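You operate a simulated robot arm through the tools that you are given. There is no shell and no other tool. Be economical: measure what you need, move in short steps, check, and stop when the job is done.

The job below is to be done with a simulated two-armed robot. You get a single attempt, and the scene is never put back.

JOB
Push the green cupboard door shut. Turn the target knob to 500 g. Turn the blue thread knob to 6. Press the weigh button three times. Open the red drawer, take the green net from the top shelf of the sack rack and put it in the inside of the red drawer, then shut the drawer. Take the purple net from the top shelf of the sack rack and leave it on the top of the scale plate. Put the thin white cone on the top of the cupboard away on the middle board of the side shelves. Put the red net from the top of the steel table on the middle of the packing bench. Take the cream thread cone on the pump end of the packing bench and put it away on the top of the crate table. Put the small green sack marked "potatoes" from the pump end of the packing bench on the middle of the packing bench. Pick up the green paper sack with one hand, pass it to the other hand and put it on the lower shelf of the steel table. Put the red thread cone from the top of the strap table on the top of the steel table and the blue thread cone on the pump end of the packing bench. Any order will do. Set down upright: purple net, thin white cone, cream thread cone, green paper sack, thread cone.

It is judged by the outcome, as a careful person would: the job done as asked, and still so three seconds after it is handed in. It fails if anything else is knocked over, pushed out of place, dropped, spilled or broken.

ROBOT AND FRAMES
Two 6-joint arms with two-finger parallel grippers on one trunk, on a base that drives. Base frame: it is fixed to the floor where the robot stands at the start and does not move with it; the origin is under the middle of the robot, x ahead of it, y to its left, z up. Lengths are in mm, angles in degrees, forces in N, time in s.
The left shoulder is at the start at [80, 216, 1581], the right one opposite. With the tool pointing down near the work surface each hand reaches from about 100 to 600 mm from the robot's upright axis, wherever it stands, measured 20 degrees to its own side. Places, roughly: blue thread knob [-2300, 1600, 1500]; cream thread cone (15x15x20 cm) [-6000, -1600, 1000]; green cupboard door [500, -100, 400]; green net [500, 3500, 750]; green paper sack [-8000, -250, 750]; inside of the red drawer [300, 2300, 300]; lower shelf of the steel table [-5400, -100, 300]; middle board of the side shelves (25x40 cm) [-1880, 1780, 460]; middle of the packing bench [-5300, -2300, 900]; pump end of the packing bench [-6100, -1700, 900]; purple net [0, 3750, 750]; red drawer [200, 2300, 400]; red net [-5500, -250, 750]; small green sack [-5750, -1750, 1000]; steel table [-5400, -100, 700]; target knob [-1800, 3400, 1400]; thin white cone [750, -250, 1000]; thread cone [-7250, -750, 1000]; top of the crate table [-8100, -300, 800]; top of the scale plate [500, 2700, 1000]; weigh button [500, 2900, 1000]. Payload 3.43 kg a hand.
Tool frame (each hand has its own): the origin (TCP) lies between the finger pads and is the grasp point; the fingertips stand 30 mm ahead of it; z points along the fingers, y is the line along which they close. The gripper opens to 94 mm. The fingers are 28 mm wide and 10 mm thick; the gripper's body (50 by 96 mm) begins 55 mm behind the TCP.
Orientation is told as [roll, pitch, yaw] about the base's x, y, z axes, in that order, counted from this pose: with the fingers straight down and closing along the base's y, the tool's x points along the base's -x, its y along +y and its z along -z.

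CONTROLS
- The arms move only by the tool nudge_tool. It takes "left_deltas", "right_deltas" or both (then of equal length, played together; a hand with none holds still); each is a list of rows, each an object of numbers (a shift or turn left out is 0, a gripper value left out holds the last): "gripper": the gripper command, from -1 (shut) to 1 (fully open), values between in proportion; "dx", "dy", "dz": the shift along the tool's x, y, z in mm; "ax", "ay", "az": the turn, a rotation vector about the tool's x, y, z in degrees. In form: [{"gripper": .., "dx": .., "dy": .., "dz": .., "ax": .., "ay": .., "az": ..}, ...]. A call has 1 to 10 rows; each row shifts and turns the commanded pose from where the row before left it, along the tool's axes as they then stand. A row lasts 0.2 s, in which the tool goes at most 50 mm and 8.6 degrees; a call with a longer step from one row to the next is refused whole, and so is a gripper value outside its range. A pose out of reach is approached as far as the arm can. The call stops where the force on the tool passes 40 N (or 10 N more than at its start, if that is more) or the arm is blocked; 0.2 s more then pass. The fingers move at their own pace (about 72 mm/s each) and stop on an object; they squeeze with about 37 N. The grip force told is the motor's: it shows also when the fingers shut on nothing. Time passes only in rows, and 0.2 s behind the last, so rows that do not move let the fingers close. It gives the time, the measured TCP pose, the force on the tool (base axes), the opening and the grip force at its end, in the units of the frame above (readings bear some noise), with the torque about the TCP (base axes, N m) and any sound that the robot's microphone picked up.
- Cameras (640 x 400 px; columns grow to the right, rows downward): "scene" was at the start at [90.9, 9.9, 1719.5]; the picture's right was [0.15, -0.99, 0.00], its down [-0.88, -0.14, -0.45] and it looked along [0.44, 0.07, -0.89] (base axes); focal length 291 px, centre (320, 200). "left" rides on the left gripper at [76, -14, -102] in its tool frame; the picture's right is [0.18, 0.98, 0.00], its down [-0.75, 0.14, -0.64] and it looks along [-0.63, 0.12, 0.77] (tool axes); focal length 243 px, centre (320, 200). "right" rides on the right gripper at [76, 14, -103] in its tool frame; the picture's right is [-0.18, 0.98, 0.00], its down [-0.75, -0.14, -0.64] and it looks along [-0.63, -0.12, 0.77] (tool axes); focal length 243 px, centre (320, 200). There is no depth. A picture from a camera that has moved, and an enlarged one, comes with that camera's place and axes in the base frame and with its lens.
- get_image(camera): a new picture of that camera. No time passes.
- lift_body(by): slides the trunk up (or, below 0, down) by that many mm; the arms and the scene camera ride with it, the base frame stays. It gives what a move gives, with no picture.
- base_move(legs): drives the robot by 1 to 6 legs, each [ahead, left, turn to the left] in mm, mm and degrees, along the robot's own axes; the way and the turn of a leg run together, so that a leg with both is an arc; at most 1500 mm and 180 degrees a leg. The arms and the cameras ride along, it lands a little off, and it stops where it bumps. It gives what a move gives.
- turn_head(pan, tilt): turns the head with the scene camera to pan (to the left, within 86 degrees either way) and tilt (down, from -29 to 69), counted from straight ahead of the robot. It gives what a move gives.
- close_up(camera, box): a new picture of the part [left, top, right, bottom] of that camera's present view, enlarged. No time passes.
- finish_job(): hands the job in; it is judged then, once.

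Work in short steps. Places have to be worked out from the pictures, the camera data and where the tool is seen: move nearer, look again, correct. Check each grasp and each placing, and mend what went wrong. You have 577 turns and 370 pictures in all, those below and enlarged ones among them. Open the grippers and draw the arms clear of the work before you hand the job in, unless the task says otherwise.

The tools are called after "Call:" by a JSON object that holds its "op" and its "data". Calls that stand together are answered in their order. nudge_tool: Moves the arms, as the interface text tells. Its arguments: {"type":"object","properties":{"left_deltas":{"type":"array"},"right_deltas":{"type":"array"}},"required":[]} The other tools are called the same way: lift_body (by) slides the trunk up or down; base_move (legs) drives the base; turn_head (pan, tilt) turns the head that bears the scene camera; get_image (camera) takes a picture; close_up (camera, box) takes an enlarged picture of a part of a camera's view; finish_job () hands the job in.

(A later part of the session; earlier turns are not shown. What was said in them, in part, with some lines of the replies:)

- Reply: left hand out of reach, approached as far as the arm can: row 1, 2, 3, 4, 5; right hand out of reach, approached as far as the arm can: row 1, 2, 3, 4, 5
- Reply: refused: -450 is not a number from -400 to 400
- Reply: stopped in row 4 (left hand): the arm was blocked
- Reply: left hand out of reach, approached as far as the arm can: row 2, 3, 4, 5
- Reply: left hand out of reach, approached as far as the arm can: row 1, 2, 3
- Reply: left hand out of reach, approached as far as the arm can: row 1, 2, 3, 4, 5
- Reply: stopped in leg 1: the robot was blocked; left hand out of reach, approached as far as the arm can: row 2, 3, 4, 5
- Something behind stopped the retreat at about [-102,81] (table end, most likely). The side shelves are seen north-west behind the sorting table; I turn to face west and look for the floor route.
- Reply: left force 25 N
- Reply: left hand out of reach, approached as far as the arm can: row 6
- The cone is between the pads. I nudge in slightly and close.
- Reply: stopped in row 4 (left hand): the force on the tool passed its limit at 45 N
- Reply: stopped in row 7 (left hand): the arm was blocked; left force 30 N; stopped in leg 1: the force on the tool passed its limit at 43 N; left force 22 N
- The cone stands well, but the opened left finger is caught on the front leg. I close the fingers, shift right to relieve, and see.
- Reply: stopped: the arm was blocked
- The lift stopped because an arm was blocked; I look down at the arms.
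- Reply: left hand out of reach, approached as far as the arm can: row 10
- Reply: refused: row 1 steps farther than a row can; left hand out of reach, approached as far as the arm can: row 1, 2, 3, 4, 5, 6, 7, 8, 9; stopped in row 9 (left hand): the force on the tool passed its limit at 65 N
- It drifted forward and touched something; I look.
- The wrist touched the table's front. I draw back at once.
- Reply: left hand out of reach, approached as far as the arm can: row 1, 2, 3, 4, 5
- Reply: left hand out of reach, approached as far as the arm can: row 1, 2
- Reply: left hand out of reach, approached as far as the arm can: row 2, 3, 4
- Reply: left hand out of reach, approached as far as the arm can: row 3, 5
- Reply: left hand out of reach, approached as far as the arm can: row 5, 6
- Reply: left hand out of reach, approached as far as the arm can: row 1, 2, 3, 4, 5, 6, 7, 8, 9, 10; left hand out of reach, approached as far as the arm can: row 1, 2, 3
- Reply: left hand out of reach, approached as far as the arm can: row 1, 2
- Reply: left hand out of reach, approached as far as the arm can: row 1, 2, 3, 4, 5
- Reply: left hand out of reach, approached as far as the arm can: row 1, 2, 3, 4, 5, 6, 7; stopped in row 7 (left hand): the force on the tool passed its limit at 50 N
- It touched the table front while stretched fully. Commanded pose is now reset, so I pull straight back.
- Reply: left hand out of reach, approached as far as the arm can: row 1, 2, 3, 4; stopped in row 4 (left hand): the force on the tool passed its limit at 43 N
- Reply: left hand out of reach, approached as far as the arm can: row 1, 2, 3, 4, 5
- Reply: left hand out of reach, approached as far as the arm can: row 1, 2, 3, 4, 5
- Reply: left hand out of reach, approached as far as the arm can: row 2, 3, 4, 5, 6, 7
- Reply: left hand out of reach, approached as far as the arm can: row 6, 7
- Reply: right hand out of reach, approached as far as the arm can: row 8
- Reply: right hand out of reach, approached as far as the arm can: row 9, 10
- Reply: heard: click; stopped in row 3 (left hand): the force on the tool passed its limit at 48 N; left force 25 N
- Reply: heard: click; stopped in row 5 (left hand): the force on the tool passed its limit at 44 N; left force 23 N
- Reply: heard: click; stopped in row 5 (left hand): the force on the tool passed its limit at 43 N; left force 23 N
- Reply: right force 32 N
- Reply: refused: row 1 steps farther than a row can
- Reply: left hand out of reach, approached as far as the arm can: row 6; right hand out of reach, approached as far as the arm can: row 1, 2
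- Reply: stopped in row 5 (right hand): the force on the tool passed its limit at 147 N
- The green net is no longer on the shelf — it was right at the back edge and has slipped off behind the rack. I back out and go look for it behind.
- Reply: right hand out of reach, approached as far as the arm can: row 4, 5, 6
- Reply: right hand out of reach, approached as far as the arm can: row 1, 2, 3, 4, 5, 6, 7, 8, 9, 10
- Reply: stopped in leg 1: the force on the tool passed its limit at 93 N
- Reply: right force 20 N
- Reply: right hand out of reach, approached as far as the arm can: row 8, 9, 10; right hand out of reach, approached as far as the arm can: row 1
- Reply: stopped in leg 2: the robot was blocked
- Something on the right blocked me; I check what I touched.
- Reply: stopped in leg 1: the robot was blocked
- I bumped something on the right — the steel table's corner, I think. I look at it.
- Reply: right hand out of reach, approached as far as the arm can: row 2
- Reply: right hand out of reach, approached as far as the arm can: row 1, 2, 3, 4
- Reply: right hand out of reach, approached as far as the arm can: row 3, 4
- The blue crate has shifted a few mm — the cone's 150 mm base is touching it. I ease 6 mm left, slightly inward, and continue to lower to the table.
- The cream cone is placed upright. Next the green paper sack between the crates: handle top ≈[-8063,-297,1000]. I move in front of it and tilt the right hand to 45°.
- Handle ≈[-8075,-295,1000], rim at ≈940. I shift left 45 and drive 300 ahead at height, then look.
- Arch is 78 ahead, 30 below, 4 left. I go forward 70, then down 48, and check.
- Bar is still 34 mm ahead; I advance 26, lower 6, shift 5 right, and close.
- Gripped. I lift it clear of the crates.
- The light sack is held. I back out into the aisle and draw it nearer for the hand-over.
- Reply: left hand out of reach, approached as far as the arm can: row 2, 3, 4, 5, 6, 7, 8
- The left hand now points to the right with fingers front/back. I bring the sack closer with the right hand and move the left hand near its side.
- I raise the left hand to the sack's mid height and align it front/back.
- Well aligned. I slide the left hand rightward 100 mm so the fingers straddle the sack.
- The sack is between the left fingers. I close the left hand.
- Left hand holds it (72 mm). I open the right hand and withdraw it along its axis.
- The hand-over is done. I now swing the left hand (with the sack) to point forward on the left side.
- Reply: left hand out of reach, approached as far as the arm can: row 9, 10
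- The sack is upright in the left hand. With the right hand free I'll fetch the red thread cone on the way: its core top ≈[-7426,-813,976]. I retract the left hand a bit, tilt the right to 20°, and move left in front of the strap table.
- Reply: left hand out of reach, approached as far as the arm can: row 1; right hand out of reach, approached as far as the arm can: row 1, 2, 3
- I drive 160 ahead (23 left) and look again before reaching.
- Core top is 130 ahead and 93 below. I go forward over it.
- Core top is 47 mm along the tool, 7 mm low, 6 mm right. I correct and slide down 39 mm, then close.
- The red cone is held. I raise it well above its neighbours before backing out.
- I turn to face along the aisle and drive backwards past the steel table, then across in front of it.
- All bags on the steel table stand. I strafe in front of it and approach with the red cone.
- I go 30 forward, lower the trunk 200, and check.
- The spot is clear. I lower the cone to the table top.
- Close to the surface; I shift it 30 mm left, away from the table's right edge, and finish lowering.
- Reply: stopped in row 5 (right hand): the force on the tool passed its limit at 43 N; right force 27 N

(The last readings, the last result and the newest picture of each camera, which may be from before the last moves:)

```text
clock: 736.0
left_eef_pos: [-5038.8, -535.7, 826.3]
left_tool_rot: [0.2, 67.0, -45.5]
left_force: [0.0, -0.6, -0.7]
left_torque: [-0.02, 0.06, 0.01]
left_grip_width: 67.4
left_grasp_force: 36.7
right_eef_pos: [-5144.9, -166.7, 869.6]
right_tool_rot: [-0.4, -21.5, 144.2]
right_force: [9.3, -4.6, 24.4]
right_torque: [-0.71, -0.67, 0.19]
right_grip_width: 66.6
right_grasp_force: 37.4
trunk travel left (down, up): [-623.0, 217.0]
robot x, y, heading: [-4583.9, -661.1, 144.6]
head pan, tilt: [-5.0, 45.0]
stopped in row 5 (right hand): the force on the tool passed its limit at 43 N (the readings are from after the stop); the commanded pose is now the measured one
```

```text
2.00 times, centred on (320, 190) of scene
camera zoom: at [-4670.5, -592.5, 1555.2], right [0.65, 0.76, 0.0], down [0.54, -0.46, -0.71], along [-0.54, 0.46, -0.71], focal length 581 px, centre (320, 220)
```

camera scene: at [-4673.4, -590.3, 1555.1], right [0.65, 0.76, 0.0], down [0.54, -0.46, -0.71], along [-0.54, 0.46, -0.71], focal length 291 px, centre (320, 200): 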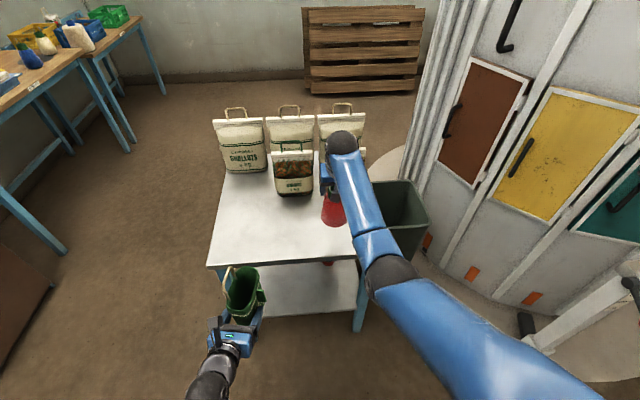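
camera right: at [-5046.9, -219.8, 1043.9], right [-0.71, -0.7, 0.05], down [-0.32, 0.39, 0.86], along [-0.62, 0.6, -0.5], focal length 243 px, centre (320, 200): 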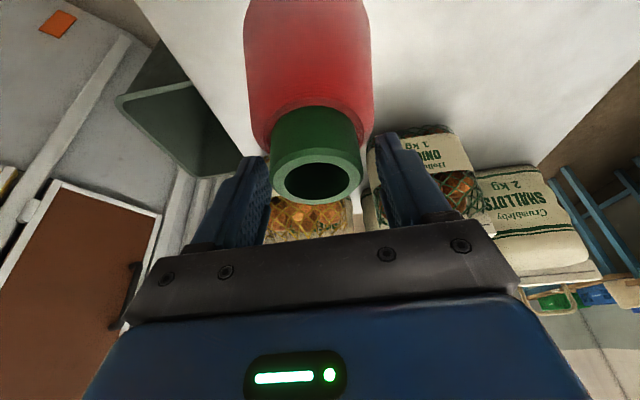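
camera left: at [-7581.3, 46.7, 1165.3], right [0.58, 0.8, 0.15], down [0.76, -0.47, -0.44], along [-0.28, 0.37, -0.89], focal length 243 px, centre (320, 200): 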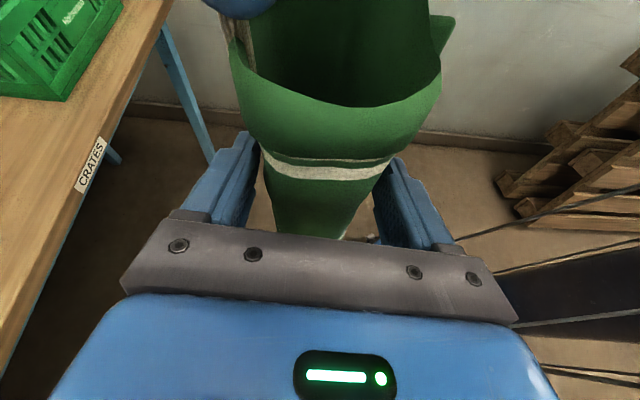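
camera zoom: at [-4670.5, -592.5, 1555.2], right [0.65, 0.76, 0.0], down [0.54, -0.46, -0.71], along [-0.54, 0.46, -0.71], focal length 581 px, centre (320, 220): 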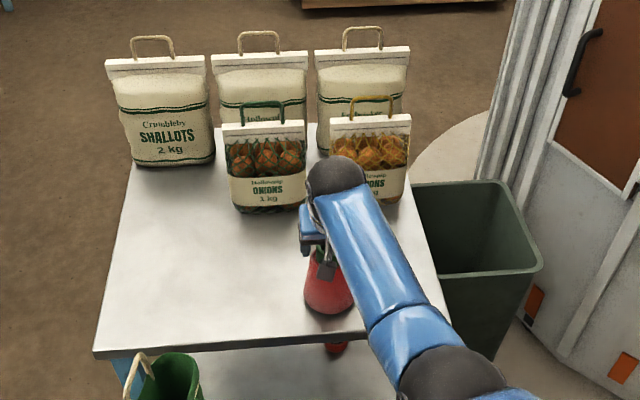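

Contact. I ease up, open and withdraw along the tool axis.

Call:
{"op": "nudge_tool", "data": {"right_deltas": [{"dz": -4, "dx": -1, "ay": 1.5}, {"gripper": 1}, {"gripper": 1}, {}, {"dz": -15}, {"dz": -25}, {"dz": -35}, {"dz": -35}]}}

Call:
{"op": "base_move", "data": {"legs": [[-300, 0, 0]]}}

Call:
{"op": "close_up", "data": {"camera": "scene", "box": [190, 60, 450, 240]}}

```text
clock: 737.8
left_eef_pos: [-5038.8, -535.6, 823.3]
left_tool_rot: [0.3, 67.0, -45.5]
left_force: [-0.1, 0.0, -0.4]
left_torque: [-0.01, 0.0, 0.01]
left_grip_width: 67.3
left_grasp_force: 36.9
right_eef_pos: [-5113.0, -189.4, 973.2]
right_tool_rot: [-0.5, -19.4, 144.3]
right_force: [0.5, 0.3, 0.3]
right_torque: [0.03, -0.02, 0.03]
right_grip_width: 94.0
right_grasp_force: 0.0
trunk travel left (down, up): [-623.0, 217.0]
robot x, y, heading: [-4585.6, -659.5, 144.5]
head pan, tilt: [-5.0, 45.0]
```

```text
clock: 739.9
left_eef_pos: [-4799.7, -705.6, 824.4]
left_tool_rot: [0.3, 67.1, -45.4]
left_force: [-0.6, 0.8, 0.1]
left_torque: [0.02, -0.02, -0.01]
left_grip_width: 67.5
left_grasp_force: 36.8
right_eef_pos: [-4875.0, -360.6, 971.7]
right_tool_rot: [-0.5, -19.3, 144.3]
right_force: [1.2, 0.1, -0.2]
right_torque: [0.01, 0.0, 0.01]
right_grip_width: 94.2
right_grasp_force: 0.1
trunk travel left (down, up): [-623.0, 217.0]
robot x, y, heading: [-4343.1, -832.8, 144.9]
head pan, tilt: [-5.0, 45.0]
```

```text
2.22 times, centred on (320, 150) of scene
camera zoom: at [-4432.7, -761.2, 1554.9], right [0.65, 0.76, 0.0], down [0.54, -0.46, -0.71], along [-0.54, 0.46, -0.71], focal length 646 px, centre (320, 311)
```

zoom: 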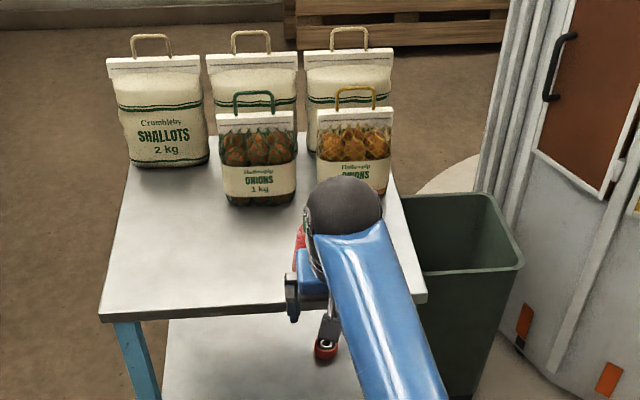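

The red cone stands. Now the sack for the lower shelf: I retract the right hand and lower the trunk to look under the table.

Call:
{"op": "nudge_tool", "data": {"right_deltas": [{"dx": 38, "dz": -14}, {"dx": 38, "dz": -14}, {"dx": 38, "dz": -14}, {"dx": 38, "dz": -14}, {"dx": 38, "dz": -14}, {"dx": 38, "dz": -14}]}}

Call:
{"op": "lift_body", "data": {"by": -390}}

Call:
{"op": "turn_head", "data": {"pan": 5, "tilt": 35}}

Call:
{"op": "get_image", "data": {"camera": "scene"}}

Call:
{"op": "get_image", "data": {"camera": "left"}}

```text
clock: 741.2
left_eef_pos: [-4796.9, -708.2, 825.3]
left_tool_rot: [0.2, 67.0, -45.4]
left_force: [-0.9, 0.6, -0.7]
left_torque: [-0.01, -0.07, -0.03]
left_grip_width: 67.3
left_grasp_force: 37.4
right_eef_pos: [-4685.6, -499.6, 939.3]
right_tool_rot: [-0.4, -19.7, 144.4]
right_force: [-0.4, -0.2, 0.6]
right_torque: [0.0, 0.0, 0.0]
right_grip_width: 93.6
right_grasp_force: 0.0
right hand out of reach, approached as far as the arm can: row 4, 5, 6
trunk travel left (down, up): [-623.0, 217.0]
robot x, y, heading: [-4340.5, -833.1, 144.5]
head pan, tilt: [-5.0, 45.0]
```

```text
clock: 745.0
left_eef_pos: [-4798.4, -707.7, 435.7]
left_tool_rot: [0.2, 66.9, -45.5]
left_force: [0.5, 0.1, 0.6]
left_torque: [-0.03, 0.03, -0.03]
left_grip_width: 67.1
left_grasp_force: 36.9
right_eef_pos: [-4688.2, -499.0, 549.3]
right_tool_rot: [-0.5, -19.7, 144.3]
right_force: [0.2, -0.6, 0.7]
right_torque: [0.01, 0.03, 0.01]
right_grip_width: 94.0
right_grasp_force: 0.0
trunk travel left (down, up): [-233.0, 607.0]
robot x, y, heading: [-4342.7, -834.0, 144.7]
head pan, tilt: [-5.0, 45.0]
```

```text
clock: 745.7
left_eef_pos: [-4798.5, -706.8, 435.0]
left_tool_rot: [0.3, 67.0, -45.3]
left_force: [0.5, -0.2, 0.9]
left_torque: [-0.04, -0.04, 0.01]
left_grip_width: 67.4
left_grasp_force: 37.1
right_eef_pos: [-4687.8, -499.3, 548.7]
right_tool_rot: [-0.4, -19.4, 144.4]
right_force: [-0.6, -0.2, 0.1]
right_torque: [0.01, 0.01, 0.0]
right_grip_width: 94.0
right_grasp_force: 0.1
trunk travel left (down, up): [-233.0, 607.0]
robot x, y, heading: [-4342.3, -836.1, 144.5]
head pan, tilt: [5.0, 35.0]
```

```text
81 pictures are left
camera scene: at [-4444.9, -770.6, 1179.9], right [0.51, 0.86, 0.0], down [0.5, -0.29, -0.82], along [-0.71, 0.41, -0.57], focal length 291 px, centre (320, 200)
```

scene: 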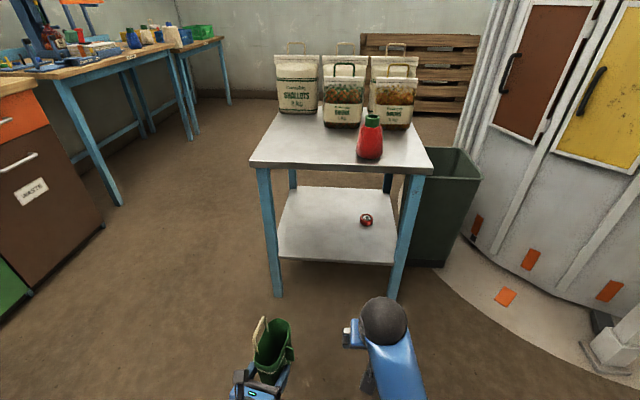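

```text
80 pictures are left
camera left: at [-4762.9, -762.1, 544.9], right [0.65, 0.74, 0.17], down [0.72, -0.53, -0.44], along [-0.23, 0.41, -0.88], focal length 243 px, centre (320, 200)
```

left: 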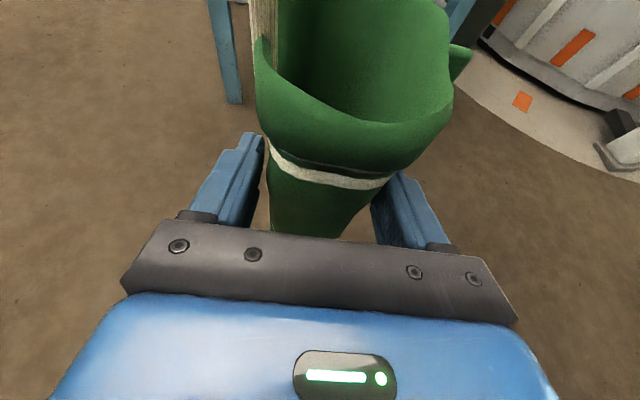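

The shelf lies at z≈318 and is free at its left part. I lower 35 more, drive 320 ahead, then reach in with the left arm.

Call:
{"op": "lift_body", "data": {"by": -35}}

Call:
{"op": "base_move", "data": {"legs": [[320, 0, 0]]}}

Call:
{"op": "nudge_tool", "data": {"left_deltas": [{"dz": 36, "dx": 15}, {"dz": 36, "dx": 15}, {"dz": 36, "dx": 15}]}}

Call:
{"op": "get_image", "data": {"camera": "scene"}}

Call:
{"op": "get_image", "data": {"camera": "left"}}

```text
clock: 746.5
left_eef_pos: [-4798.9, -705.7, 399.5]
left_tool_rot: [0.3, 67.0, -45.3]
left_force: [0.0, -0.2, -1.1]
left_torque: [-0.03, -0.02, 0.0]
left_grip_width: 67.5
left_grasp_force: 37.1
right_eef_pos: [-4687.5, -498.4, 514.0]
right_tool_rot: [-0.3, -19.6, 144.4]
right_force: [0.7, 0.7, 1.2]
right_torque: [-0.01, -0.02, -0.02]
right_grip_width: 93.7
right_grasp_force: 0.0
trunk travel left (down, up): [-198.0, 642.0]
robot x, y, heading: [-4343.6, -832.7, 144.6]
head pan, tilt: [5.0, 35.0]
```

```text
clock: 748.6
left_eef_pos: [-5060.9, -519.5, 399.1]
left_tool_rot: [0.3, 67.1, -45.6]
left_force: [0.4, 0.2, 0.3]
left_torque: [0.02, 0.0, -0.03]
left_grip_width: 67.2
left_grasp_force: 36.7
right_eef_pos: [-4949.2, -311.1, 513.8]
right_tool_rot: [-0.4, -19.5, 144.1]
right_force: [0.0, 0.0, 0.3]
right_torque: [-0.01, 0.0, -0.02]
right_grip_width: 93.9
right_grasp_force: 0.1
trunk travel left (down, up): [-198.0, 642.0]
robot x, y, heading: [-4606.7, -648.9, 144.6]
head pan, tilt: [5.0, 35.0]
```

```text
clock: 749.5
left_eef_pos: [-5143.8, -434.5, 398.2]
left_tool_rot: [0.4, 67.0, -45.9]
left_force: [0.1, 0.7, 0.4]
left_torque: [-0.02, -0.04, 0.01]
left_grip_width: 67.2
left_grasp_force: 35.9
right_eef_pos: [-4948.4, -310.0, 512.9]
right_tool_rot: [-0.3, -19.5, 144.2]
right_force: [0.0, 0.1, 0.6]
right_torque: [-0.02, 0.02, 0.01]
right_grip_width: 93.8
right_grasp_force: 0.1
trunk travel left (down, up): [-198.0, 642.0]
robot x, y, heading: [-4605.3, -642.8, 144.2]
head pan, tilt: [5.0, 35.0]
```

```text
79 pictures are left
camera scene: at [-4707.5, -583.1, 1144.9], right [0.51, 0.86, 0.0], down [0.49, -0.29, -0.82], along [-0.71, 0.42, -0.57], focal length 291 px, centre (320, 200)
```

scene: 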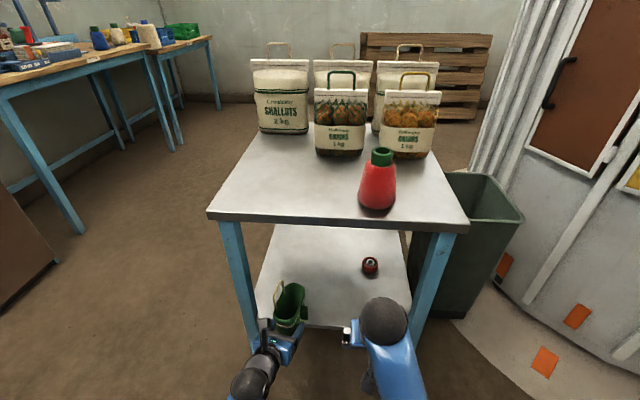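

```text
78 pictures are left
camera left: at [-5109.7, -489.9, 508.0], right [0.66, 0.73, 0.17], down [0.71, -0.54, -0.44], along [-0.23, 0.42, -0.88], focal length 243 px, centre (320, 200)
```

left: 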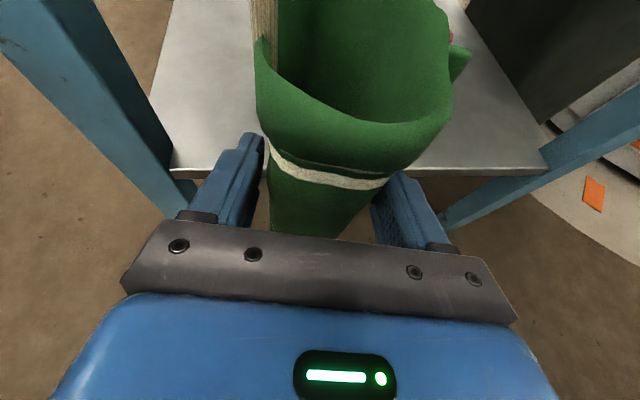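

Entering between the legs with clearance. I reach in 130 mm further.

Call:
{"op": "nudge_tool", "data": {"left_deltas": [{"dz": 30, "dx": 12.5}, {"dz": 30, "dx": 12.5}, {"dz": 30, "dx": 12.5}, {"dz": 30, "dx": 12.5}]}}

Call:
{"op": "get_image", "data": {"camera": "left"}}

Call:
{"op": "get_image", "data": {"camera": "scene"}}

```text
clock: 750.5
left_eef_pos: [-5234.7, -345.3, 396.3]
left_tool_rot: [0.4, 67.0, -45.9]
left_force: [-0.2, -0.1, -0.7]
left_torque: [0.0, -0.02, -0.01]
left_grip_width: 67.0
left_grasp_force: 37.2
left hand out of reach, approached as far as the arm can: row 1
right_eef_pos: [-4948.8, -310.0, 512.9]
right_tool_rot: [-0.4, -19.5, 144.2]
right_force: [0.6, 0.5, 0.7]
right_torque: [0.03, -0.02, 0.0]
right_grip_width: 94.2
right_grasp_force: 0.2
trunk travel left (down, up): [-198.0, 642.0]
robot x, y, heading: [-4605.7, -647.4, 144.4]
head pan, tilt: [5.0, 35.0]
```

```text
77 pictures are left
camera left: at [-5200.3, -400.9, 506.6], right [0.66, 0.73, 0.17], down [0.71, -0.54, -0.44], along [-0.23, 0.42, -0.88], focal length 243 px, centre (320, 200)
```

left: 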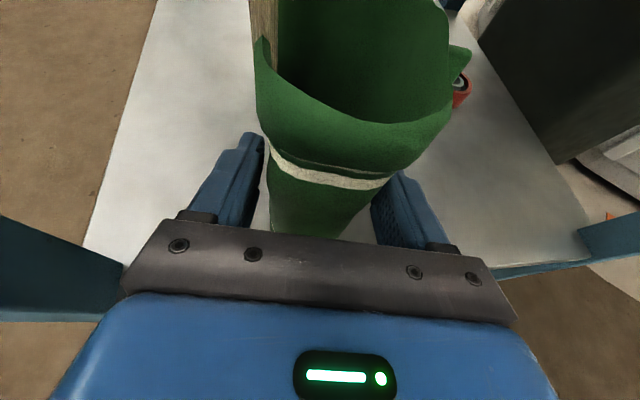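

```text
76 pictures are left
camera scene: at [-4707.4, -583.1, 1144.9], right [0.51, 0.86, 0.0], down [0.49, -0.29, -0.82], along [-0.71, 0.42, -0.57], focal length 291 px, centre (320, 200)
```

scene: 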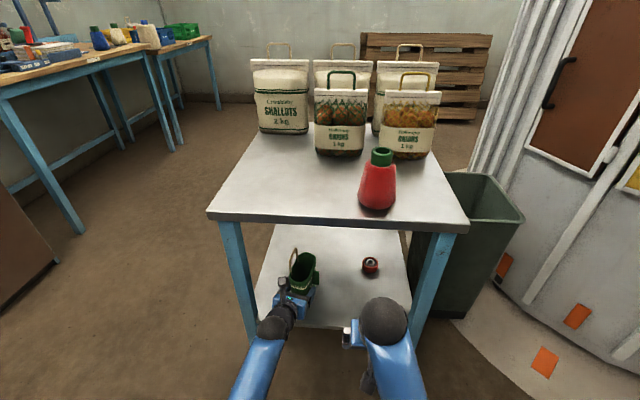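

Over the shelf, clear of the red roll. I lower to contact.

Call:
{"op": "nudge_tool", "data": {"left_deltas": [{"dx": -9, "dz": 4}, {"dx": -7, "dz": 3}, {"dx": -5, "dz": 2}, {"dx": -4, "dz": 1.6}, {"dx": -4, "dz": 1.6}, {"dx": -4, "dz": 1.6}, {"dx": -4, "dz": 1.6}]}}

```text
clock: 752.0
left_eef_pos: [-5233.1, -342.0, 359.0]
left_tool_rot: [0.3, 67.2, -45.7]
left_force: [1.1, -0.8, 4.3]
left_torque: [-0.24, -0.04, -0.05]
left_grip_width: 67.2
left_grasp_force: 36.9
right_eef_pos: [-4948.7, -311.2, 514.2]
right_tool_rot: [-0.3, -19.5, 144.2]
right_force: [-0.9, -0.8, -0.1]
right_torque: [0.02, -0.02, 0.01]
right_grip_width: 94.0
right_grasp_force: 0.0
trunk travel left (down, up): [-198.0, 642.0]
robot x, y, heading: [-4603.3, -647.2, 144.5]
head pan, tilt: [5.0, 35.0]
```

Contact (4 N). I press 2 mm more, open, and withdraw straight back.

Call:
{"op": "nudge_tool", "data": {"left_deltas": [{"dx": -2, "dz": 0.8}, {"gripper": 0.9}, {"gripper": 0.9}, {"gripper": 0.9}, {"dz": -18, "dx": -7}, {"dz": -30, "dx": -12.5}, {"dz": -36, "dx": -15}, {"dz": -36, "dx": -15}]}}

Call:
{"op": "get_image", "data": {"camera": "left"}}

Call:
{"op": "get_image", "data": {"camera": "scene"}}

```text
clock: 753.9
left_eef_pos: [-5144.8, -436.9, 356.2]
left_tool_rot: [0.2, 67.1, -45.7]
left_force: [-1.1, -0.4, 0.0]
left_torque: [0.03, -0.01, -0.01]
left_grip_width: 89.2
left_grasp_force: 0.2
right_eef_pos: [-4950.1, -310.0, 513.4]
right_tool_rot: [-0.5, -19.6, 144.1]
right_force: [0.3, 0.4, 0.4]
right_torque: [-0.04, -0.01, 0.02]
right_grip_width: 94.0
right_grasp_force: 0.0
trunk travel left (down, up): [-198.0, 642.0]
robot x, y, heading: [-4602.4, -645.2, 144.6]
head pan, tilt: [5.0, 35.0]
```

```text
75 pictures are left
camera left: at [-5109.1, -491.5, 467.0], right [0.66, 0.73, 0.17], down [0.72, -0.54, -0.44], along [-0.23, 0.41, -0.88], focal length 243 px, centre (320, 200)
```

left: 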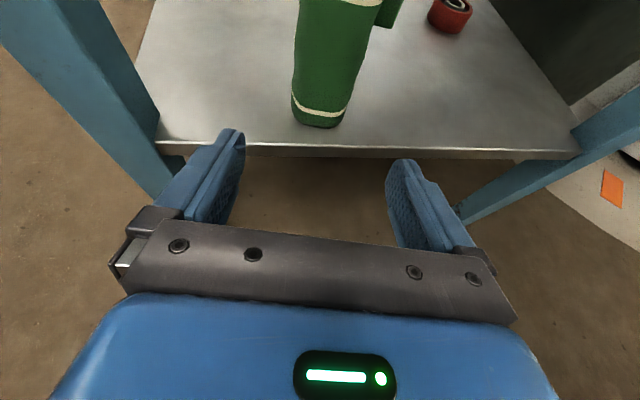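

```text
74 pictures are left
camera scene: at [-4706.7, -583.8, 1145.1], right [0.51, 0.86, 0.0], down [0.49, -0.29, -0.82], along [-0.71, 0.42, -0.57], focal length 291 px, centre (320, 200)
```

scene: 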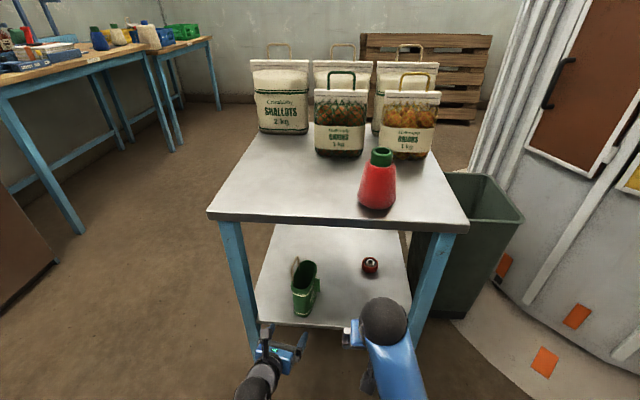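

The sack stands on the lower shelf. Last: the blue thread cone. I back off, raise the trunk, and drive to the strap table.

Call:
{"op": "base_move", "data": {"legs": [[-380, 0, 0]]}}

Call:
{"op": "lift_body", "data": {"by": 400}}

Call:
{"op": "lift_body", "data": {"by": 240}}

Call:
{"op": "base_move", "data": {"legs": [[0, 800, 0], [1200, 0, 0], [1200, 0, 0], [0, 0, 90]]}}

Call:
{"op": "turn_head", "data": {"pan": -5, "tilt": 40}}

Call:
{"op": "get_image", "data": {"camera": "scene"}}

```text
clock: 756.3
left_eef_pos: [-4830.7, -659.6, 356.8]
left_tool_rot: [0.2, 67.1, -45.6]
left_force: [0.6, 0.0, 0.2]
left_torque: [-0.03, -0.03, -0.04]
left_grip_width: 89.3
left_grasp_force: 0.2
right_eef_pos: [-4634.2, -535.1, 514.1]
right_tool_rot: [-0.4, -19.7, 144.4]
right_force: [0.2, 0.0, 0.6]
right_torque: [0.0, 0.01, -0.05]
right_grip_width: 94.1
right_grasp_force: 0.2
trunk travel left (down, up): [-198.0, 642.0]
robot x, y, heading: [-4288.3, -868.4, 144.5]
head pan, tilt: [5.0, 35.0]
```

```text
clock: 760.1
left_eef_pos: [-4831.7, -660.2, 757.3]
left_tool_rot: [0.2, 66.9, -45.7]
left_force: [-0.1, -0.7, -0.2]
left_torque: [0.01, 0.03, 0.02]
left_grip_width: 89.2
left_grasp_force: 0.0
right_eef_pos: [-4635.4, -534.1, 912.5]
right_tool_rot: [-0.4, -19.5, 144.4]
right_force: [0.4, -0.4, 0.1]
right_torque: [0.03, -0.02, 0.0]
right_grip_width: 94.0
right_grasp_force: 0.0
trunk travel left (down, up): [-598.0, 242.0]
robot x, y, heading: [-4292.7, -868.6, 144.3]
head pan, tilt: [5.0, 35.0]
```

```text
clock: 762.6
left_eef_pos: [-4831.3, -659.6, 996.2]
left_tool_rot: [0.3, 67.0, -45.6]
left_force: [0.4, -0.4, -0.9]
left_torque: [0.01, -0.02, 0.03]
left_grip_width: 89.3
left_grasp_force: 0.0
right_eef_pos: [-4635.9, -535.3, 1153.8]
right_tool_rot: [-0.4, -19.6, 144.3]
right_force: [0.3, 0.1, -0.1]
right_torque: [-0.03, -0.05, 0.04]
right_grip_width: 94.1
right_grasp_force: 0.1
trunk travel left (down, up): [-838.0, 2.0]
robot x, y, heading: [-4293.0, -868.4, 144.5]
head pan, tilt: [5.0, 35.0]
```

```text
clock: 782.0
left_eef_pos: [-6890.5, -663.1, 996.8]
left_tool_rot: [0.3, 67.1, 45.6]
left_force: [-1.1, -0.4, 0.2]
left_torque: [-0.01, 0.01, -0.02]
left_grip_width: 89.5
left_grasp_force: 0.1
right_eef_pos: [-7018.6, -469.2, 1153.1]
right_tool_rot: [-0.4, -19.5, -124.6]
right_force: [-0.2, -1.2, 0.2]
right_torque: [0.02, 0.04, 0.02]
right_grip_width: 93.9
right_grasp_force: 0.1
trunk travel left (down, up): [-838.0, 2.0]
robot x, y, heading: [-6690.8, -122.7, -124.0]
head pan, tilt: [5.0, 35.0]
```

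```text
clock: 782.7
left_eef_pos: [-6888.6, -662.4, 997.3]
left_tool_rot: [0.4, 66.9, 45.6]
left_force: [0.0, 0.4, -0.4]
left_torque: [0.02, -0.01, 0.0]
left_grip_width: 89.1
left_grasp_force: 0.0
right_eef_pos: [-7018.0, -468.8, 1152.8]
right_tool_rot: [-0.5, -19.5, -124.7]
right_force: [0.5, -0.7, -0.7]
right_torque: [0.03, -0.02, 0.02]
right_grip_width: 94.0
right_grasp_force: 0.1
trunk travel left (down, up): [-838.0, 2.0]
robot x, y, heading: [-6688.4, -117.9, -124.2]
head pan, tilt: [-5.0, 40.0]
```

```text
73 pictures are left
camera scene: at [-6763.0, -209.3, 1777.4], right [-0.77, 0.63, 0.0], down [0.41, 0.5, -0.77], along [-0.48, -0.59, -0.64], focal length 291 px, centre (320, 200)
```

scene: 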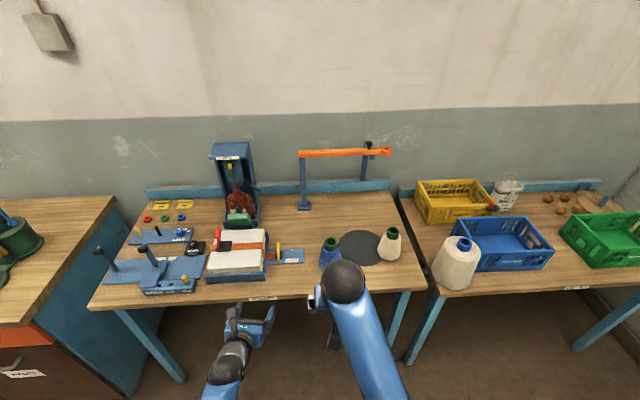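

Blue cone's core top ≈[-7248,-737,982]. I lift the left hand out of the way, drive 150 ahead and 37 right.

Call:
{"op": "nudge_tool", "data": {"left_deltas": [{"dx": 15, "dz": -40}, {"dx": 15, "dz": -40}, {"dx": 25, "dz": -30}, {"dx": 35, "dz": -15}]}}

Call:
{"op": "base_move", "data": {"legs": [[150, -37, -1]]}}

Call:
{"op": "nudge_tool", "data": {"right_deltas": [{"dx": -35, "dz": 28}, {"dx": -35, "dz": 28}, {"dx": -30, "dz": 25}]}}

Call:
{"op": "get_image", "data": {"camera": "right"}}

```text
clock: 783.7
left_eef_pos: [-6831.7, -604.9, 1128.6]
left_tool_rot: [0.4, 67.0, 45.2]
left_force: [-0.2, -0.4, 0.0]
left_torque: [-0.03, -0.02, 0.03]
left_grip_width: 89.3
left_grasp_force: 0.1
right_eef_pos: [-7019.4, -470.7, 1153.1]
right_tool_rot: [-0.4, -19.5, -124.6]
right_force: [0.9, 0.2, -0.7]
right_torque: [0.02, 0.0, 0.02]
right_grip_width: 93.9
right_grasp_force: 0.0
trunk travel left (down, up): [-838.0, 2.0]
robot x, y, heading: [-6688.8, -120.4, -124.2]
head pan, tilt: [-5.0, 40.0]
```

```text
clock: 785.1
left_eef_pos: [-6949.6, -700.1, 1130.0]
left_tool_rot: [0.5, 67.2, 44.4]
left_force: [0.5, 0.3, 0.5]
left_torque: [-0.01, 0.04, 0.01]
left_grip_width: 89.4
left_grasp_force: 0.0
right_eef_pos: [-7134.5, -561.1, 1155.2]
right_tool_rot: [-0.4, -19.7, -125.4]
right_force: [-0.1, 0.5, -0.7]
right_torque: [0.01, 0.03, 0.01]
right_grip_width: 93.8
right_grasp_force: 0.1
trunk travel left (down, up): [-838.0, 2.0]
robot x, y, heading: [-6803.8, -220.6, -125.1]
head pan, tilt: [-5.0, 40.0]
```

```text
clock: 785.9
left_eef_pos: [-6953.1, -702.7, 1128.1]
left_tool_rot: [0.3, 67.0, 44.4]
left_force: [-0.2, -0.4, -0.9]
left_torque: [0.02, -0.01, 0.01]
left_grip_width: 89.4
left_grasp_force: 0.0
right_eef_pos: [-7209.2, -663.2, 1109.3]
right_tool_rot: [-0.4, -19.4, -125.4]
right_force: [-1.0, 0.5, -0.5]
right_torque: [-0.01, 0.02, 0.02]
right_grip_width: 94.0
right_grasp_force: 0.1
trunk travel left (down, up): [-838.0, 2.0]
robot x, y, heading: [-6805.5, -216.4, -125.3]
head pan, tilt: [-5.0, 40.0]
```

```text
72 pictures are left
camera right: at [-7136.4, -587.0, 1179.3], right [0.7, -0.71, 0.06], down [-0.4, -0.33, 0.86], along [-0.59, -0.62, -0.51], focal length 243 px, centre (320, 200)
```

right: 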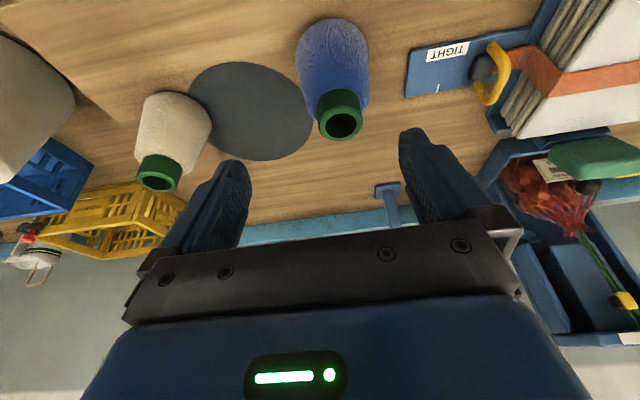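

Core top: 78 ahead, 137 below, 17 left. I move over it and partly down.

Call:
{"op": "nudge_tool", "data": {"right_deltas": [{"dx": -36, "dz": 12, "dy": 9}, {"dx": -36, "dz": 13, "dy": 8}, {"dz": 38, "dx": 13}, {"dz": 36, "dx": 13}]}}

Call:
{"op": "get_image", "data": {"camera": "right"}}

```text
clock: 786.9
left_eef_pos: [-6951.6, -701.5, 1130.5]
left_tool_rot: [0.2, 67.1, 44.2]
left_force: [0.7, 0.5, 0.8]
left_torque: [-0.01, -0.01, -0.02]
left_grip_width: 89.3
left_grasp_force: 0.1
right_eef_pos: [-7239.3, -733.1, 1032.5]
right_tool_rot: [-0.4, -19.5, -125.5]
right_force: [-0.2, 1.2, 0.9]
right_torque: [0.0, -0.04, 0.0]
right_grip_width: 93.9
right_grasp_force: 0.0
trunk travel left (down, up): [-838.0, 2.0]
robot x, y, heading: [-6803.9, -215.2, -125.0]
head pan, tilt: [-5.0, 40.0]
```

```text
71 pictures are left
camera right: at [-7165.5, -655.4, 1102.5], right [0.7, -0.71, 0.06], down [-0.4, -0.32, 0.86], along [-0.59, -0.62, -0.51], focal length 243 px, centre (320, 200)
```

right: 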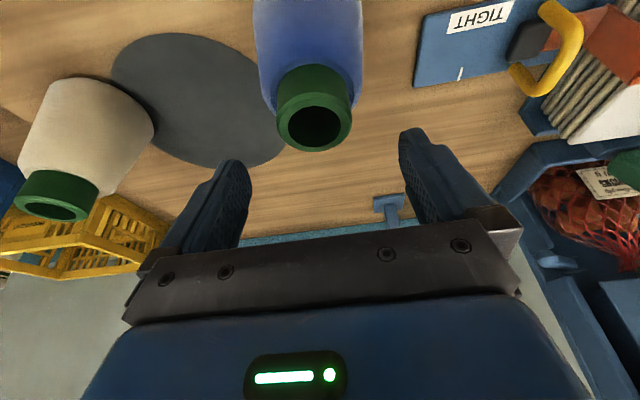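

Call:
{"op": "nudge_tool", "data": {"right_deltas": [{"dx": 12, "dy": -2}, {"dz": 22}, {"dz": 22}, {"gripper": -1}, {"gripper": -1}, {"gripper": -1}]}}

Call:
{"op": "nudge_tool", "data": {"right_deltas": [{"dz": -9, "dx": -3}, {"dz": -28, "dx": -10}, {"dz": -38, "dx": -14}, {"dz": -38, "dx": -14}, {"dz": -38, "dx": -14}]}}

Call:
{"op": "get_image", "data": {"camera": "right"}}

```text
clock: 788.3
left_eef_pos: [-6952.9, -703.4, 1128.9]
left_tool_rot: [0.3, 66.9, 44.4]
left_force: [0.3, -0.8, 1.1]
left_torque: [0.03, 0.01, 0.0]
left_grip_width: 89.3
left_grasp_force: 0.0
right_eef_pos: [-7242.4, -735.2, 985.8]
right_tool_rot: [-0.4, -19.5, -125.4]
right_force: [-1.2, 1.5, -0.7]
right_torque: [0.1, 0.09, -0.03]
right_grip_width: 67.7
right_grasp_force: 37.0
trunk travel left (down, up): [-838.0, 2.0]
robot x, y, heading: [-6805.8, -217.3, -125.3]
head pan, tilt: [-5.0, 40.0]
```

```text
clock: 789.5
left_eef_pos: [-6952.4, -702.7, 1129.5]
left_tool_rot: [0.3, 67.2, 44.4]
left_force: [-0.3, 0.1, -0.6]
left_torque: [0.01, 0.0, 0.0]
left_grip_width: 89.4
left_grasp_force: 0.1
right_eef_pos: [-7246.7, -736.9, 1145.8]
right_tool_rot: [-0.4, -19.6, -125.4]
right_force: [0.3, 0.6, -2.3]
right_torque: [-0.01, 0.0, -0.01]
right_grip_width: 67.7
right_grasp_force: 37.1
trunk travel left (down, up): [-838.0, 2.0]
robot x, y, heading: [-6803.9, -216.7, -125.1]
head pan, tilt: [-5.0, 40.0]
```

```text
70 pictures are left
camera right: at [-7171.7, -659.1, 1215.6], right [0.7, -0.71, 0.05], down [-0.4, -0.33, 0.86], along [-0.59, -0.62, -0.51], focal length 243 px, centre (320, 200)
```

right: 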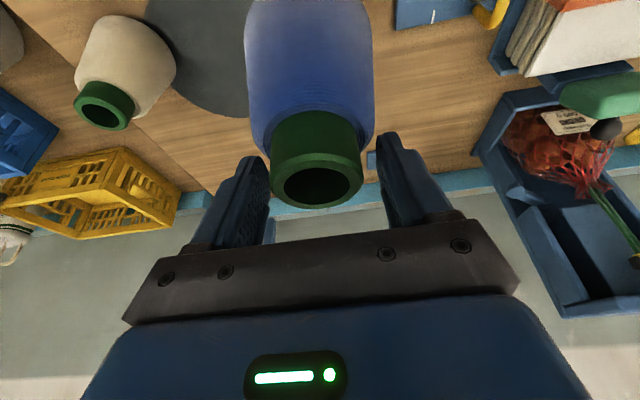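

Held. I back off, draw the arm in, and strafe along the aisle to the pump end of the packing bench.

Call:
{"op": "base_move", "data": {"legs": [[-220, 0, 0]]}}

Call:
{"op": "nudge_tool", "data": {"right_deltas": [{"dx": 35, "dz": -13}, {"dx": 35, "dz": -13}, {"dx": 35, "dz": -13}]}}

Call:
{"op": "base_move", "data": {"legs": [[0, 800, 0], [0, 770, 0]]}}

Call:
{"op": "turn_head", "data": {"pan": -5, "tilt": 40}}

Call:
{"op": "get_image", "data": {"camera": "scene"}}

```text
clock: 791.2
left_eef_pos: [-6827.2, -528.6, 1127.8]
left_tool_rot: [0.4, 66.8, 44.6]
left_force: [-0.2, 0.2, 0.4]
left_torque: [-0.02, -0.03, 0.0]
left_grip_width: 89.2
left_grasp_force: 0.0
right_eef_pos: [-7122.8, -563.6, 1143.8]
right_tool_rot: [-0.4, -19.3, -125.3]
right_force: [-0.5, -0.3, -2.5]
right_torque: [-0.04, 0.01, -0.03]
right_grip_width: 67.9
right_grasp_force: 36.5
trunk travel left (down, up): [-838.0, 2.0]
robot x, y, heading: [-6681.0, -40.0, -125.1]
head pan, tilt: [-5.0, 40.0]
```

```text
clock: 792.0
left_eef_pos: [-6825.9, -524.9, 1129.0]
left_tool_rot: [0.2, 67.1, 44.6]
left_force: [0.1, -0.1, 0.0]
left_torque: [0.01, -0.01, 0.02]
left_grip_width: 89.3
left_grasp_force: 0.1
right_eef_pos: [-7054.8, -468.2, 1146.9]
right_tool_rot: [-0.4, -19.6, -125.1]
right_force: [-0.3, 0.2, -1.8]
right_torque: [-0.04, 0.0, -0.04]
right_grip_width: 67.4
right_grasp_force: 37.5
trunk travel left (down, up): [-838.0, 2.0]
robot x, y, heading: [-6679.8, -38.4, -124.9]
head pan, tilt: [-5.0, 40.0]
```

```text
clock: 800.0
left_eef_pos: [-5549.3, -1427.0, 1129.0]
left_tool_rot: [0.2, 66.9, 44.2]
left_force: [0.3, -0.3, 0.9]
left_torque: [-0.03, -0.02, -0.01]
left_grip_width: 89.2
left_grasp_force: 0.0
right_eef_pos: [-5778.5, -1369.2, 1147.9]
right_tool_rot: [-0.4, -19.5, -125.5]
right_force: [0.2, 0.0, -2.0]
right_torque: [0.02, -0.02, 0.03]
right_grip_width: 67.6
right_grasp_force: 36.7
trunk travel left (down, up): [-838.0, 2.0]
robot x, y, heading: [-5398.0, -944.5, -125.1]
head pan, tilt: [-5.0, 40.0]
```

```text
clock: 800.6
left_eef_pos: [-5549.4, -1427.2, 1129.4]
left_tool_rot: [0.3, 67.1, 44.2]
left_force: [-0.2, -0.5, 0.0]
left_torque: [0.01, -0.01, -0.02]
left_grip_width: 89.6
left_grasp_force: 0.1
right_eef_pos: [-5778.6, -1369.5, 1147.2]
right_tool_rot: [-0.4, -19.6, -125.4]
right_force: [-0.5, -0.1, -1.6]
right_torque: [-0.01, 0.01, -0.03]
right_grip_width: 67.4
right_grasp_force: 37.0
trunk travel left (down, up): [-838.0, 2.0]
robot x, y, heading: [-5398.9, -940.7, -125.1]
head pan, tilt: [-5.0, 40.0]
```

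```text
69 pictures are left
camera scene: at [-5475.6, -1031.3, 1777.4], right [-0.76, 0.65, 0.0], down [0.42, 0.49, -0.77], along [-0.49, -0.59, -0.64], focal length 291 px, centre (320, 200)
```

scene: 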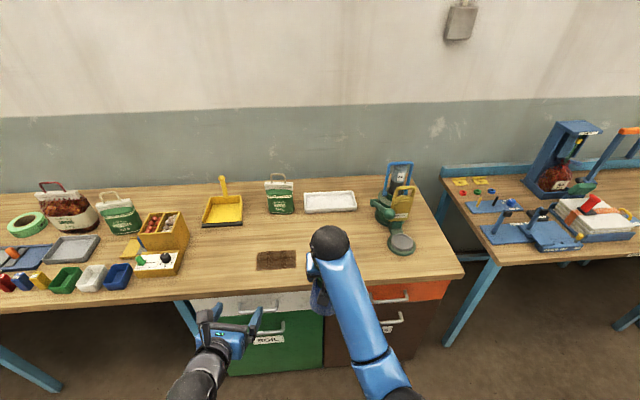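

The spot between the soil patch and the pump is free. I drive 220 ahead, 55 right, and reach 100 further.

Call:
{"op": "base_move", "data": {"legs": [[220, -55, 0]]}}

Call:
{"op": "nudge_tool", "data": {"right_deltas": [{"dx": -33, "dz": 12}, {"dx": -33, "dz": 12}, {"dx": -30, "dz": 11}, {"dz": 28, "dx": 10}, {"dz": 28, "dx": 10}]}}

Call:
{"op": "get_image", "data": {"camera": "scene"}}

Call:
{"op": "get_image", "data": {"camera": "right"}}

```text
clock: 802.3
left_eef_pos: [-5717.3, -1572.0, 1130.9]
left_tool_rot: [0.3, 67.3, 44.2]
left_force: [0.2, 0.5, -0.5]
left_torque: [0.01, -0.01, -0.03]
left_grip_width: 89.3
left_grasp_force: 0.1
right_eef_pos: [-5945.5, -1514.1, 1150.9]
right_tool_rot: [-0.5, -19.8, -125.6]
right_force: [0.7, -0.2, -1.4]
right_torque: [-0.08, 0.02, -0.05]
right_grip_width: 67.4
right_grasp_force: 36.4
trunk travel left (down, up): [-838.0, 2.0]
robot x, y, heading: [-5572.4, -1087.5, -125.2]
head pan, tilt: [-5.0, 40.0]
```

```text
clock: 803.5
left_eef_pos: [-5720.6, -1572.7, 1127.7]
left_tool_rot: [0.3, 67.1, 44.3]
left_force: [0.0, -0.3, 0.5]
left_torque: [0.0, -0.02, 0.0]
left_grip_width: 89.4
left_grasp_force: 0.0
right_eef_pos: [-6009.6, -1598.0, 1087.1]
right_tool_rot: [-0.5, -19.5, -125.5]
right_force: [-0.1, 0.4, -1.8]
right_torque: [0.0, 0.02, -0.01]
right_grip_width: 67.2
right_grasp_force: 37.3
trunk travel left (down, up): [-838.0, 2.0]
robot x, y, heading: [-5570.6, -1088.4, -125.5]
head pan, tilt: [-5.0, 40.0]
```

```text
68 pictures are left
camera scene: at [-5645.6, -1178.8, 1777.5], right [-0.76, 0.65, 0.0], down [0.42, 0.49, -0.77], along [-0.5, -0.58, -0.64], focal length 291 px, centre (320, 200)
```

scene: 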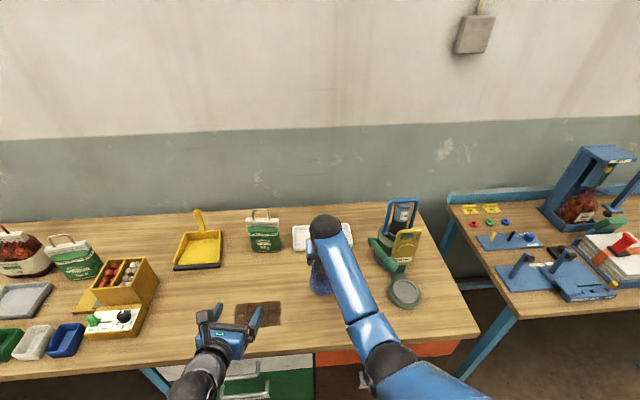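

```text
67 pictures are left
camera right: at [-5935.6, -1519.3, 1155.8], right [0.7, -0.71, 0.06], down [-0.4, -0.32, 0.86], along [-0.59, -0.62, -0.51], focal length 243 px, centre (320, 200)
```

right: 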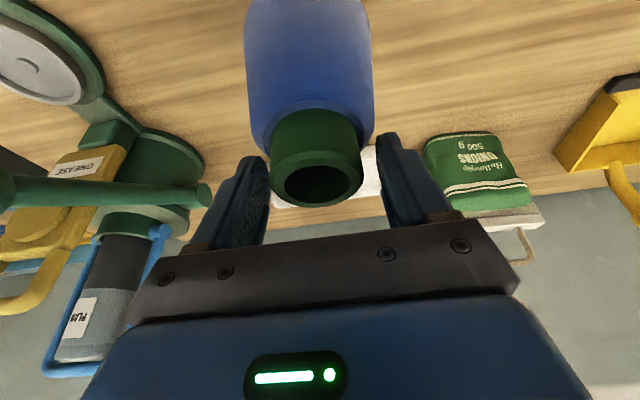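

Clear below. I lower to the bench.

Call:
{"op": "nudge_tool", "data": {"right_deltas": [{"dz": 24, "dx": 9}, {"dz": 19, "dx": 7}, {"dz": 9, "dx": 3}, {"dz": 5, "dx": 2}, {"dz": 4, "dx": 1.5}, {"dz": 4, "dx": 1.5}, {"dz": 4, "dx": 1.5}, {"dz": 4, "dx": 1.5}]}}

Call:
{"op": "get_image", "data": {"camera": "scene"}}

```text
clock: 805.3
left_eef_pos: [-5721.6, -1575.3, 1128.0]
left_tool_rot: [0.3, 67.1, 44.2]
left_force: [-0.3, -0.4, -0.6]
left_torque: [-0.01, 0.0, -0.04]
left_grip_width: 89.0
left_grasp_force: 0.1
right_eef_pos: [-6009.4, -1599.0, 1010.0]
right_tool_rot: [-0.5, -19.5, -125.4]
right_force: [-0.8, 0.1, -1.8]
right_torque: [0.02, 0.04, -0.01]
right_grip_width: 67.6
right_grasp_force: 36.9
trunk travel left (down, up): [-838.0, 2.0]
robot x, y, heading: [-5573.1, -1088.1, -125.4]
head pan, tilt: [-5.0, 40.0]
```

```text
66 pictures are left
camera scene: at [-5645.7, -1179.6, 1777.4], right [-0.76, 0.65, 0.0], down [0.42, 0.49, -0.77], along [-0.5, -0.58, -0.64], focal length 291 px, centre (320, 200)
```

scene: 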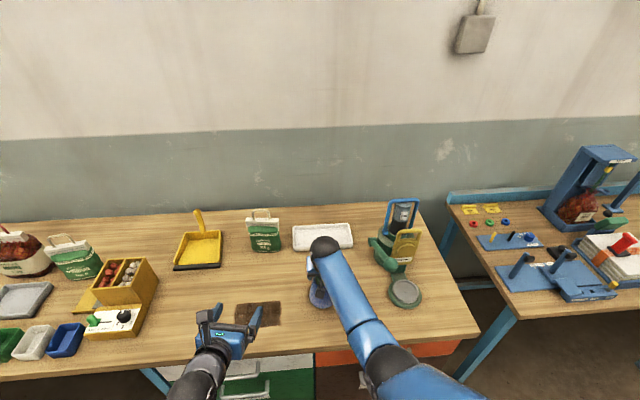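

Call:
{"op": "nudge_tool", "data": {"right_deltas": [{"dz": 4, "dx": 1.5}, {"dz": 4, "dx": 1.5}, {"dz": 4, "dx": 1.5}, {"dz": 3, "dx": 1}, {"dz": 3, "dx": 1}, {"dz": 3, "dx": 1}]}}

```text
clock: 806.1
left_eef_pos: [-5719.6, -1570.9, 1130.5]
left_tool_rot: [0.1, 67.3, 44.1]
left_force: [0.0, 0.2, -0.1]
left_torque: [0.01, -0.01, -0.03]
left_grip_width: 89.4
left_grasp_force: 0.0
right_eef_pos: [-6010.2, -1601.6, 1008.1]
right_tool_rot: [-0.1, -20.8, -125.7]
right_force: [1.3, 3.3, 17.3]
right_torque: [1.1, -0.55, -0.03]
right_grip_width: 67.1
right_grasp_force: 37.4
trunk travel left (down, up): [-838.0, 2.0]
robot x, y, heading: [-5575.0, -1090.2, -125.4]
head pan, tilt: [-5.0, 40.0]
stopped in row 3 (right hand): the force on the tool passed its limit at 41 N (the readings are from after the stop); the commanded pose is now the measured one
```

Contact at ~1008. I ease up, open and withdraw along the tool axis.

Call:
{"op": "nudge_tool", "data": {"right_deltas": [{"dz": -3, "dx": -1, "ay": 1}, {"gripper": 1}, {"gripper": 1}, {}, {"dz": -15}, {"dz": -25}, {"dz": -35}, {"dz": -35}]}}

Call:
{"op": "base_move", "data": {"legs": [[-210, 0, 0]]}}

Call:
{"op": "get_image", "data": {"camera": "scene"}}

```text
clock: 807.9
left_eef_pos: [-5720.3, -1574.2, 1129.0]
left_tool_rot: [0.3, 67.1, 44.3]
left_force: [-0.1, 0.1, 0.5]
left_torque: [-0.02, 0.02, -0.01]
left_grip_width: 89.3
left_grasp_force: 0.0
right_eef_pos: [-5989.5, -1572.3, 1110.0]
right_tool_rot: [-0.3, -19.3, -125.5]
right_force: [-0.5, 0.4, 0.0]
right_torque: [0.03, 0.0, 0.02]
right_grip_width: 93.8
right_grasp_force: 0.1
trunk travel left (down, up): [-838.0, 2.0]
robot x, y, heading: [-5576.7, -1089.9, -125.2]
head pan, tilt: [-5.0, 40.0]
```

```text
clock: 809.5
left_eef_pos: [-5599.9, -1405.0, 1127.1]
left_tool_rot: [0.4, 66.9, 44.4]
left_force: [0.8, 0.0, 0.1]
left_torque: [-0.04, -0.04, 0.0]
left_grip_width: 89.3
left_grasp_force: 0.2
right_eef_pos: [-5869.6, -1402.6, 1106.4]
right_tool_rot: [-0.3, -19.0, -125.4]
right_force: [-0.3, -0.5, 0.5]
right_torque: [0.02, -0.02, 0.01]
right_grip_width: 94.0
right_grasp_force: 0.0
trunk travel left (down, up): [-838.0, 2.0]
robot x, y, heading: [-5446.0, -916.1, -125.3]
head pan, tilt: [-5.0, 40.0]
```

```text
65 pictures are left
camera scene: at [-5526.9, -1011.9, 1776.8], right [-0.76, 0.65, 0.0], down [0.42, 0.49, -0.76], along [-0.49, -0.58, -0.65], focal length 291 px, centre (320, 200)
```

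scene: 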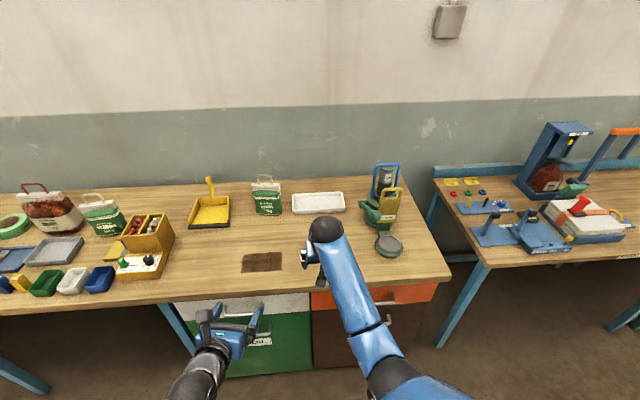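

The cone is hidden by the arm; I check with the right camera.

Call:
{"op": "get_image", "data": {"camera": "right"}}

```text
64 pictures are left
camera right: at [-5796.0, -1326.6, 1177.5], right [0.7, -0.71, 0.06], down [-0.4, -0.33, 0.85], along [-0.59, -0.62, -0.52], focal length 243 px, centre (320, 200)
```

right: 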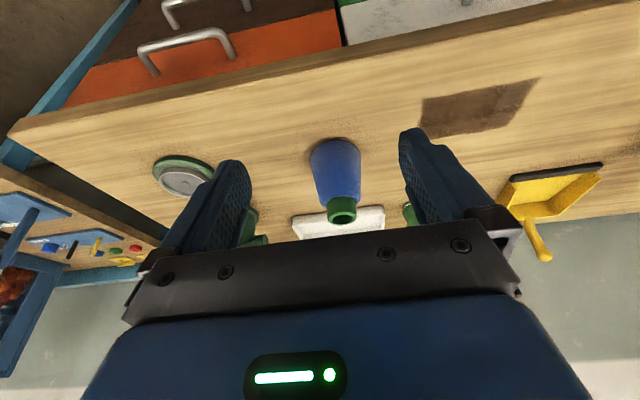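

The blue cone stands upright at the pump end. I move clear of the work area before handing in.

Call:
{"op": "base_move", "data": {"legs": [[0, 850, 0], [-350, 0, 0]]}}

Call:
{"op": "turn_head", "data": {"pan": -25, "tilt": 25}}

Call:
{"op": "get_image", "data": {"camera": "scene"}}

```text
clock: 816.0
left_eef_pos: [-4698.3, -1608.8, 1126.9]
left_tool_rot: [0.4, 66.9, 44.4]
left_force: [0.3, 0.1, 0.1]
left_torque: [0.03, -0.01, -0.02]
left_grip_width: 89.2
left_grasp_force: 0.1
right_eef_pos: [-4967.3, -1608.2, 1109.2]
right_tool_rot: [-0.2, -19.1, -125.5]
right_force: [0.4, 0.7, 0.5]
right_torque: [0.02, -0.03, 0.01]
right_grip_width: 94.0
right_grasp_force: 0.1
trunk travel left (down, up): [-838.0, 2.0]
robot x, y, heading: [-4552.1, -1120.8, -125.2]
head pan, tilt: [-5.0, 40.0]
```

```text
clock: 816.8
left_eef_pos: [-4696.3, -1606.0, 1129.3]
left_tool_rot: [0.3, 67.0, 44.4]
left_force: [0.4, 0.2, 0.4]
left_torque: [0.01, 0.01, 0.01]
left_grip_width: 89.4
left_grasp_force: 0.1
right_eef_pos: [-4965.5, -1605.4, 1111.0]
right_tool_rot: [-0.3, -19.2, -125.4]
right_force: [-1.0, -0.3, -0.3]
right_torque: [0.0, -0.01, 0.02]
right_grip_width: 94.0
right_grasp_force: 0.1
trunk travel left (down, up): [-838.0, 2.0]
robot x, y, heading: [-4549.2, -1121.6, -125.3]
head pan, tilt: [-25.0, 25.0]
```

```text
63 pictures are left
camera scene: at [-4647.2, -1191.6, 1800.7], right [-0.5, 0.87, 0.0], down [0.37, 0.21, -0.91], along [-0.79, -0.45, -0.42], focal length 291 px, centre (320, 200)
```

scene: 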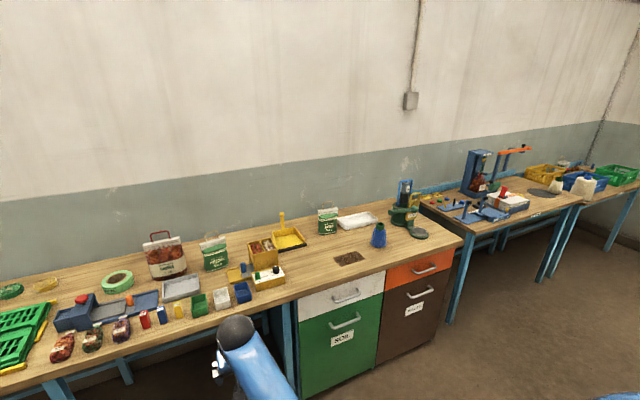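

Everything on the benches stands as asked, the grippers are open and the arms are clear, so I hand the job in.

Call:
{"op": "finish_job", "data": {}}

```text
The job is handed in.
```

The job is handed in: every item on the list was done and last seen in place. Three things did not go cleanly:

- **Green net:** it slipped off the back of the rack while I reached for it. I picked it up from the floor and put it in the red drawer.
- **Blue crate:** while setting down the cream cone I pushed the blue crate on the crate table about 7 mm. The cone stands upright, overhanging the table's left edge by at most about 4 mm.
- **Bumps:** the base bumped the sorting table, the steel table and something near the silo, and a hand touched the rack's board and the sewing table's front edge. I saw nothing else knocked over or moved.
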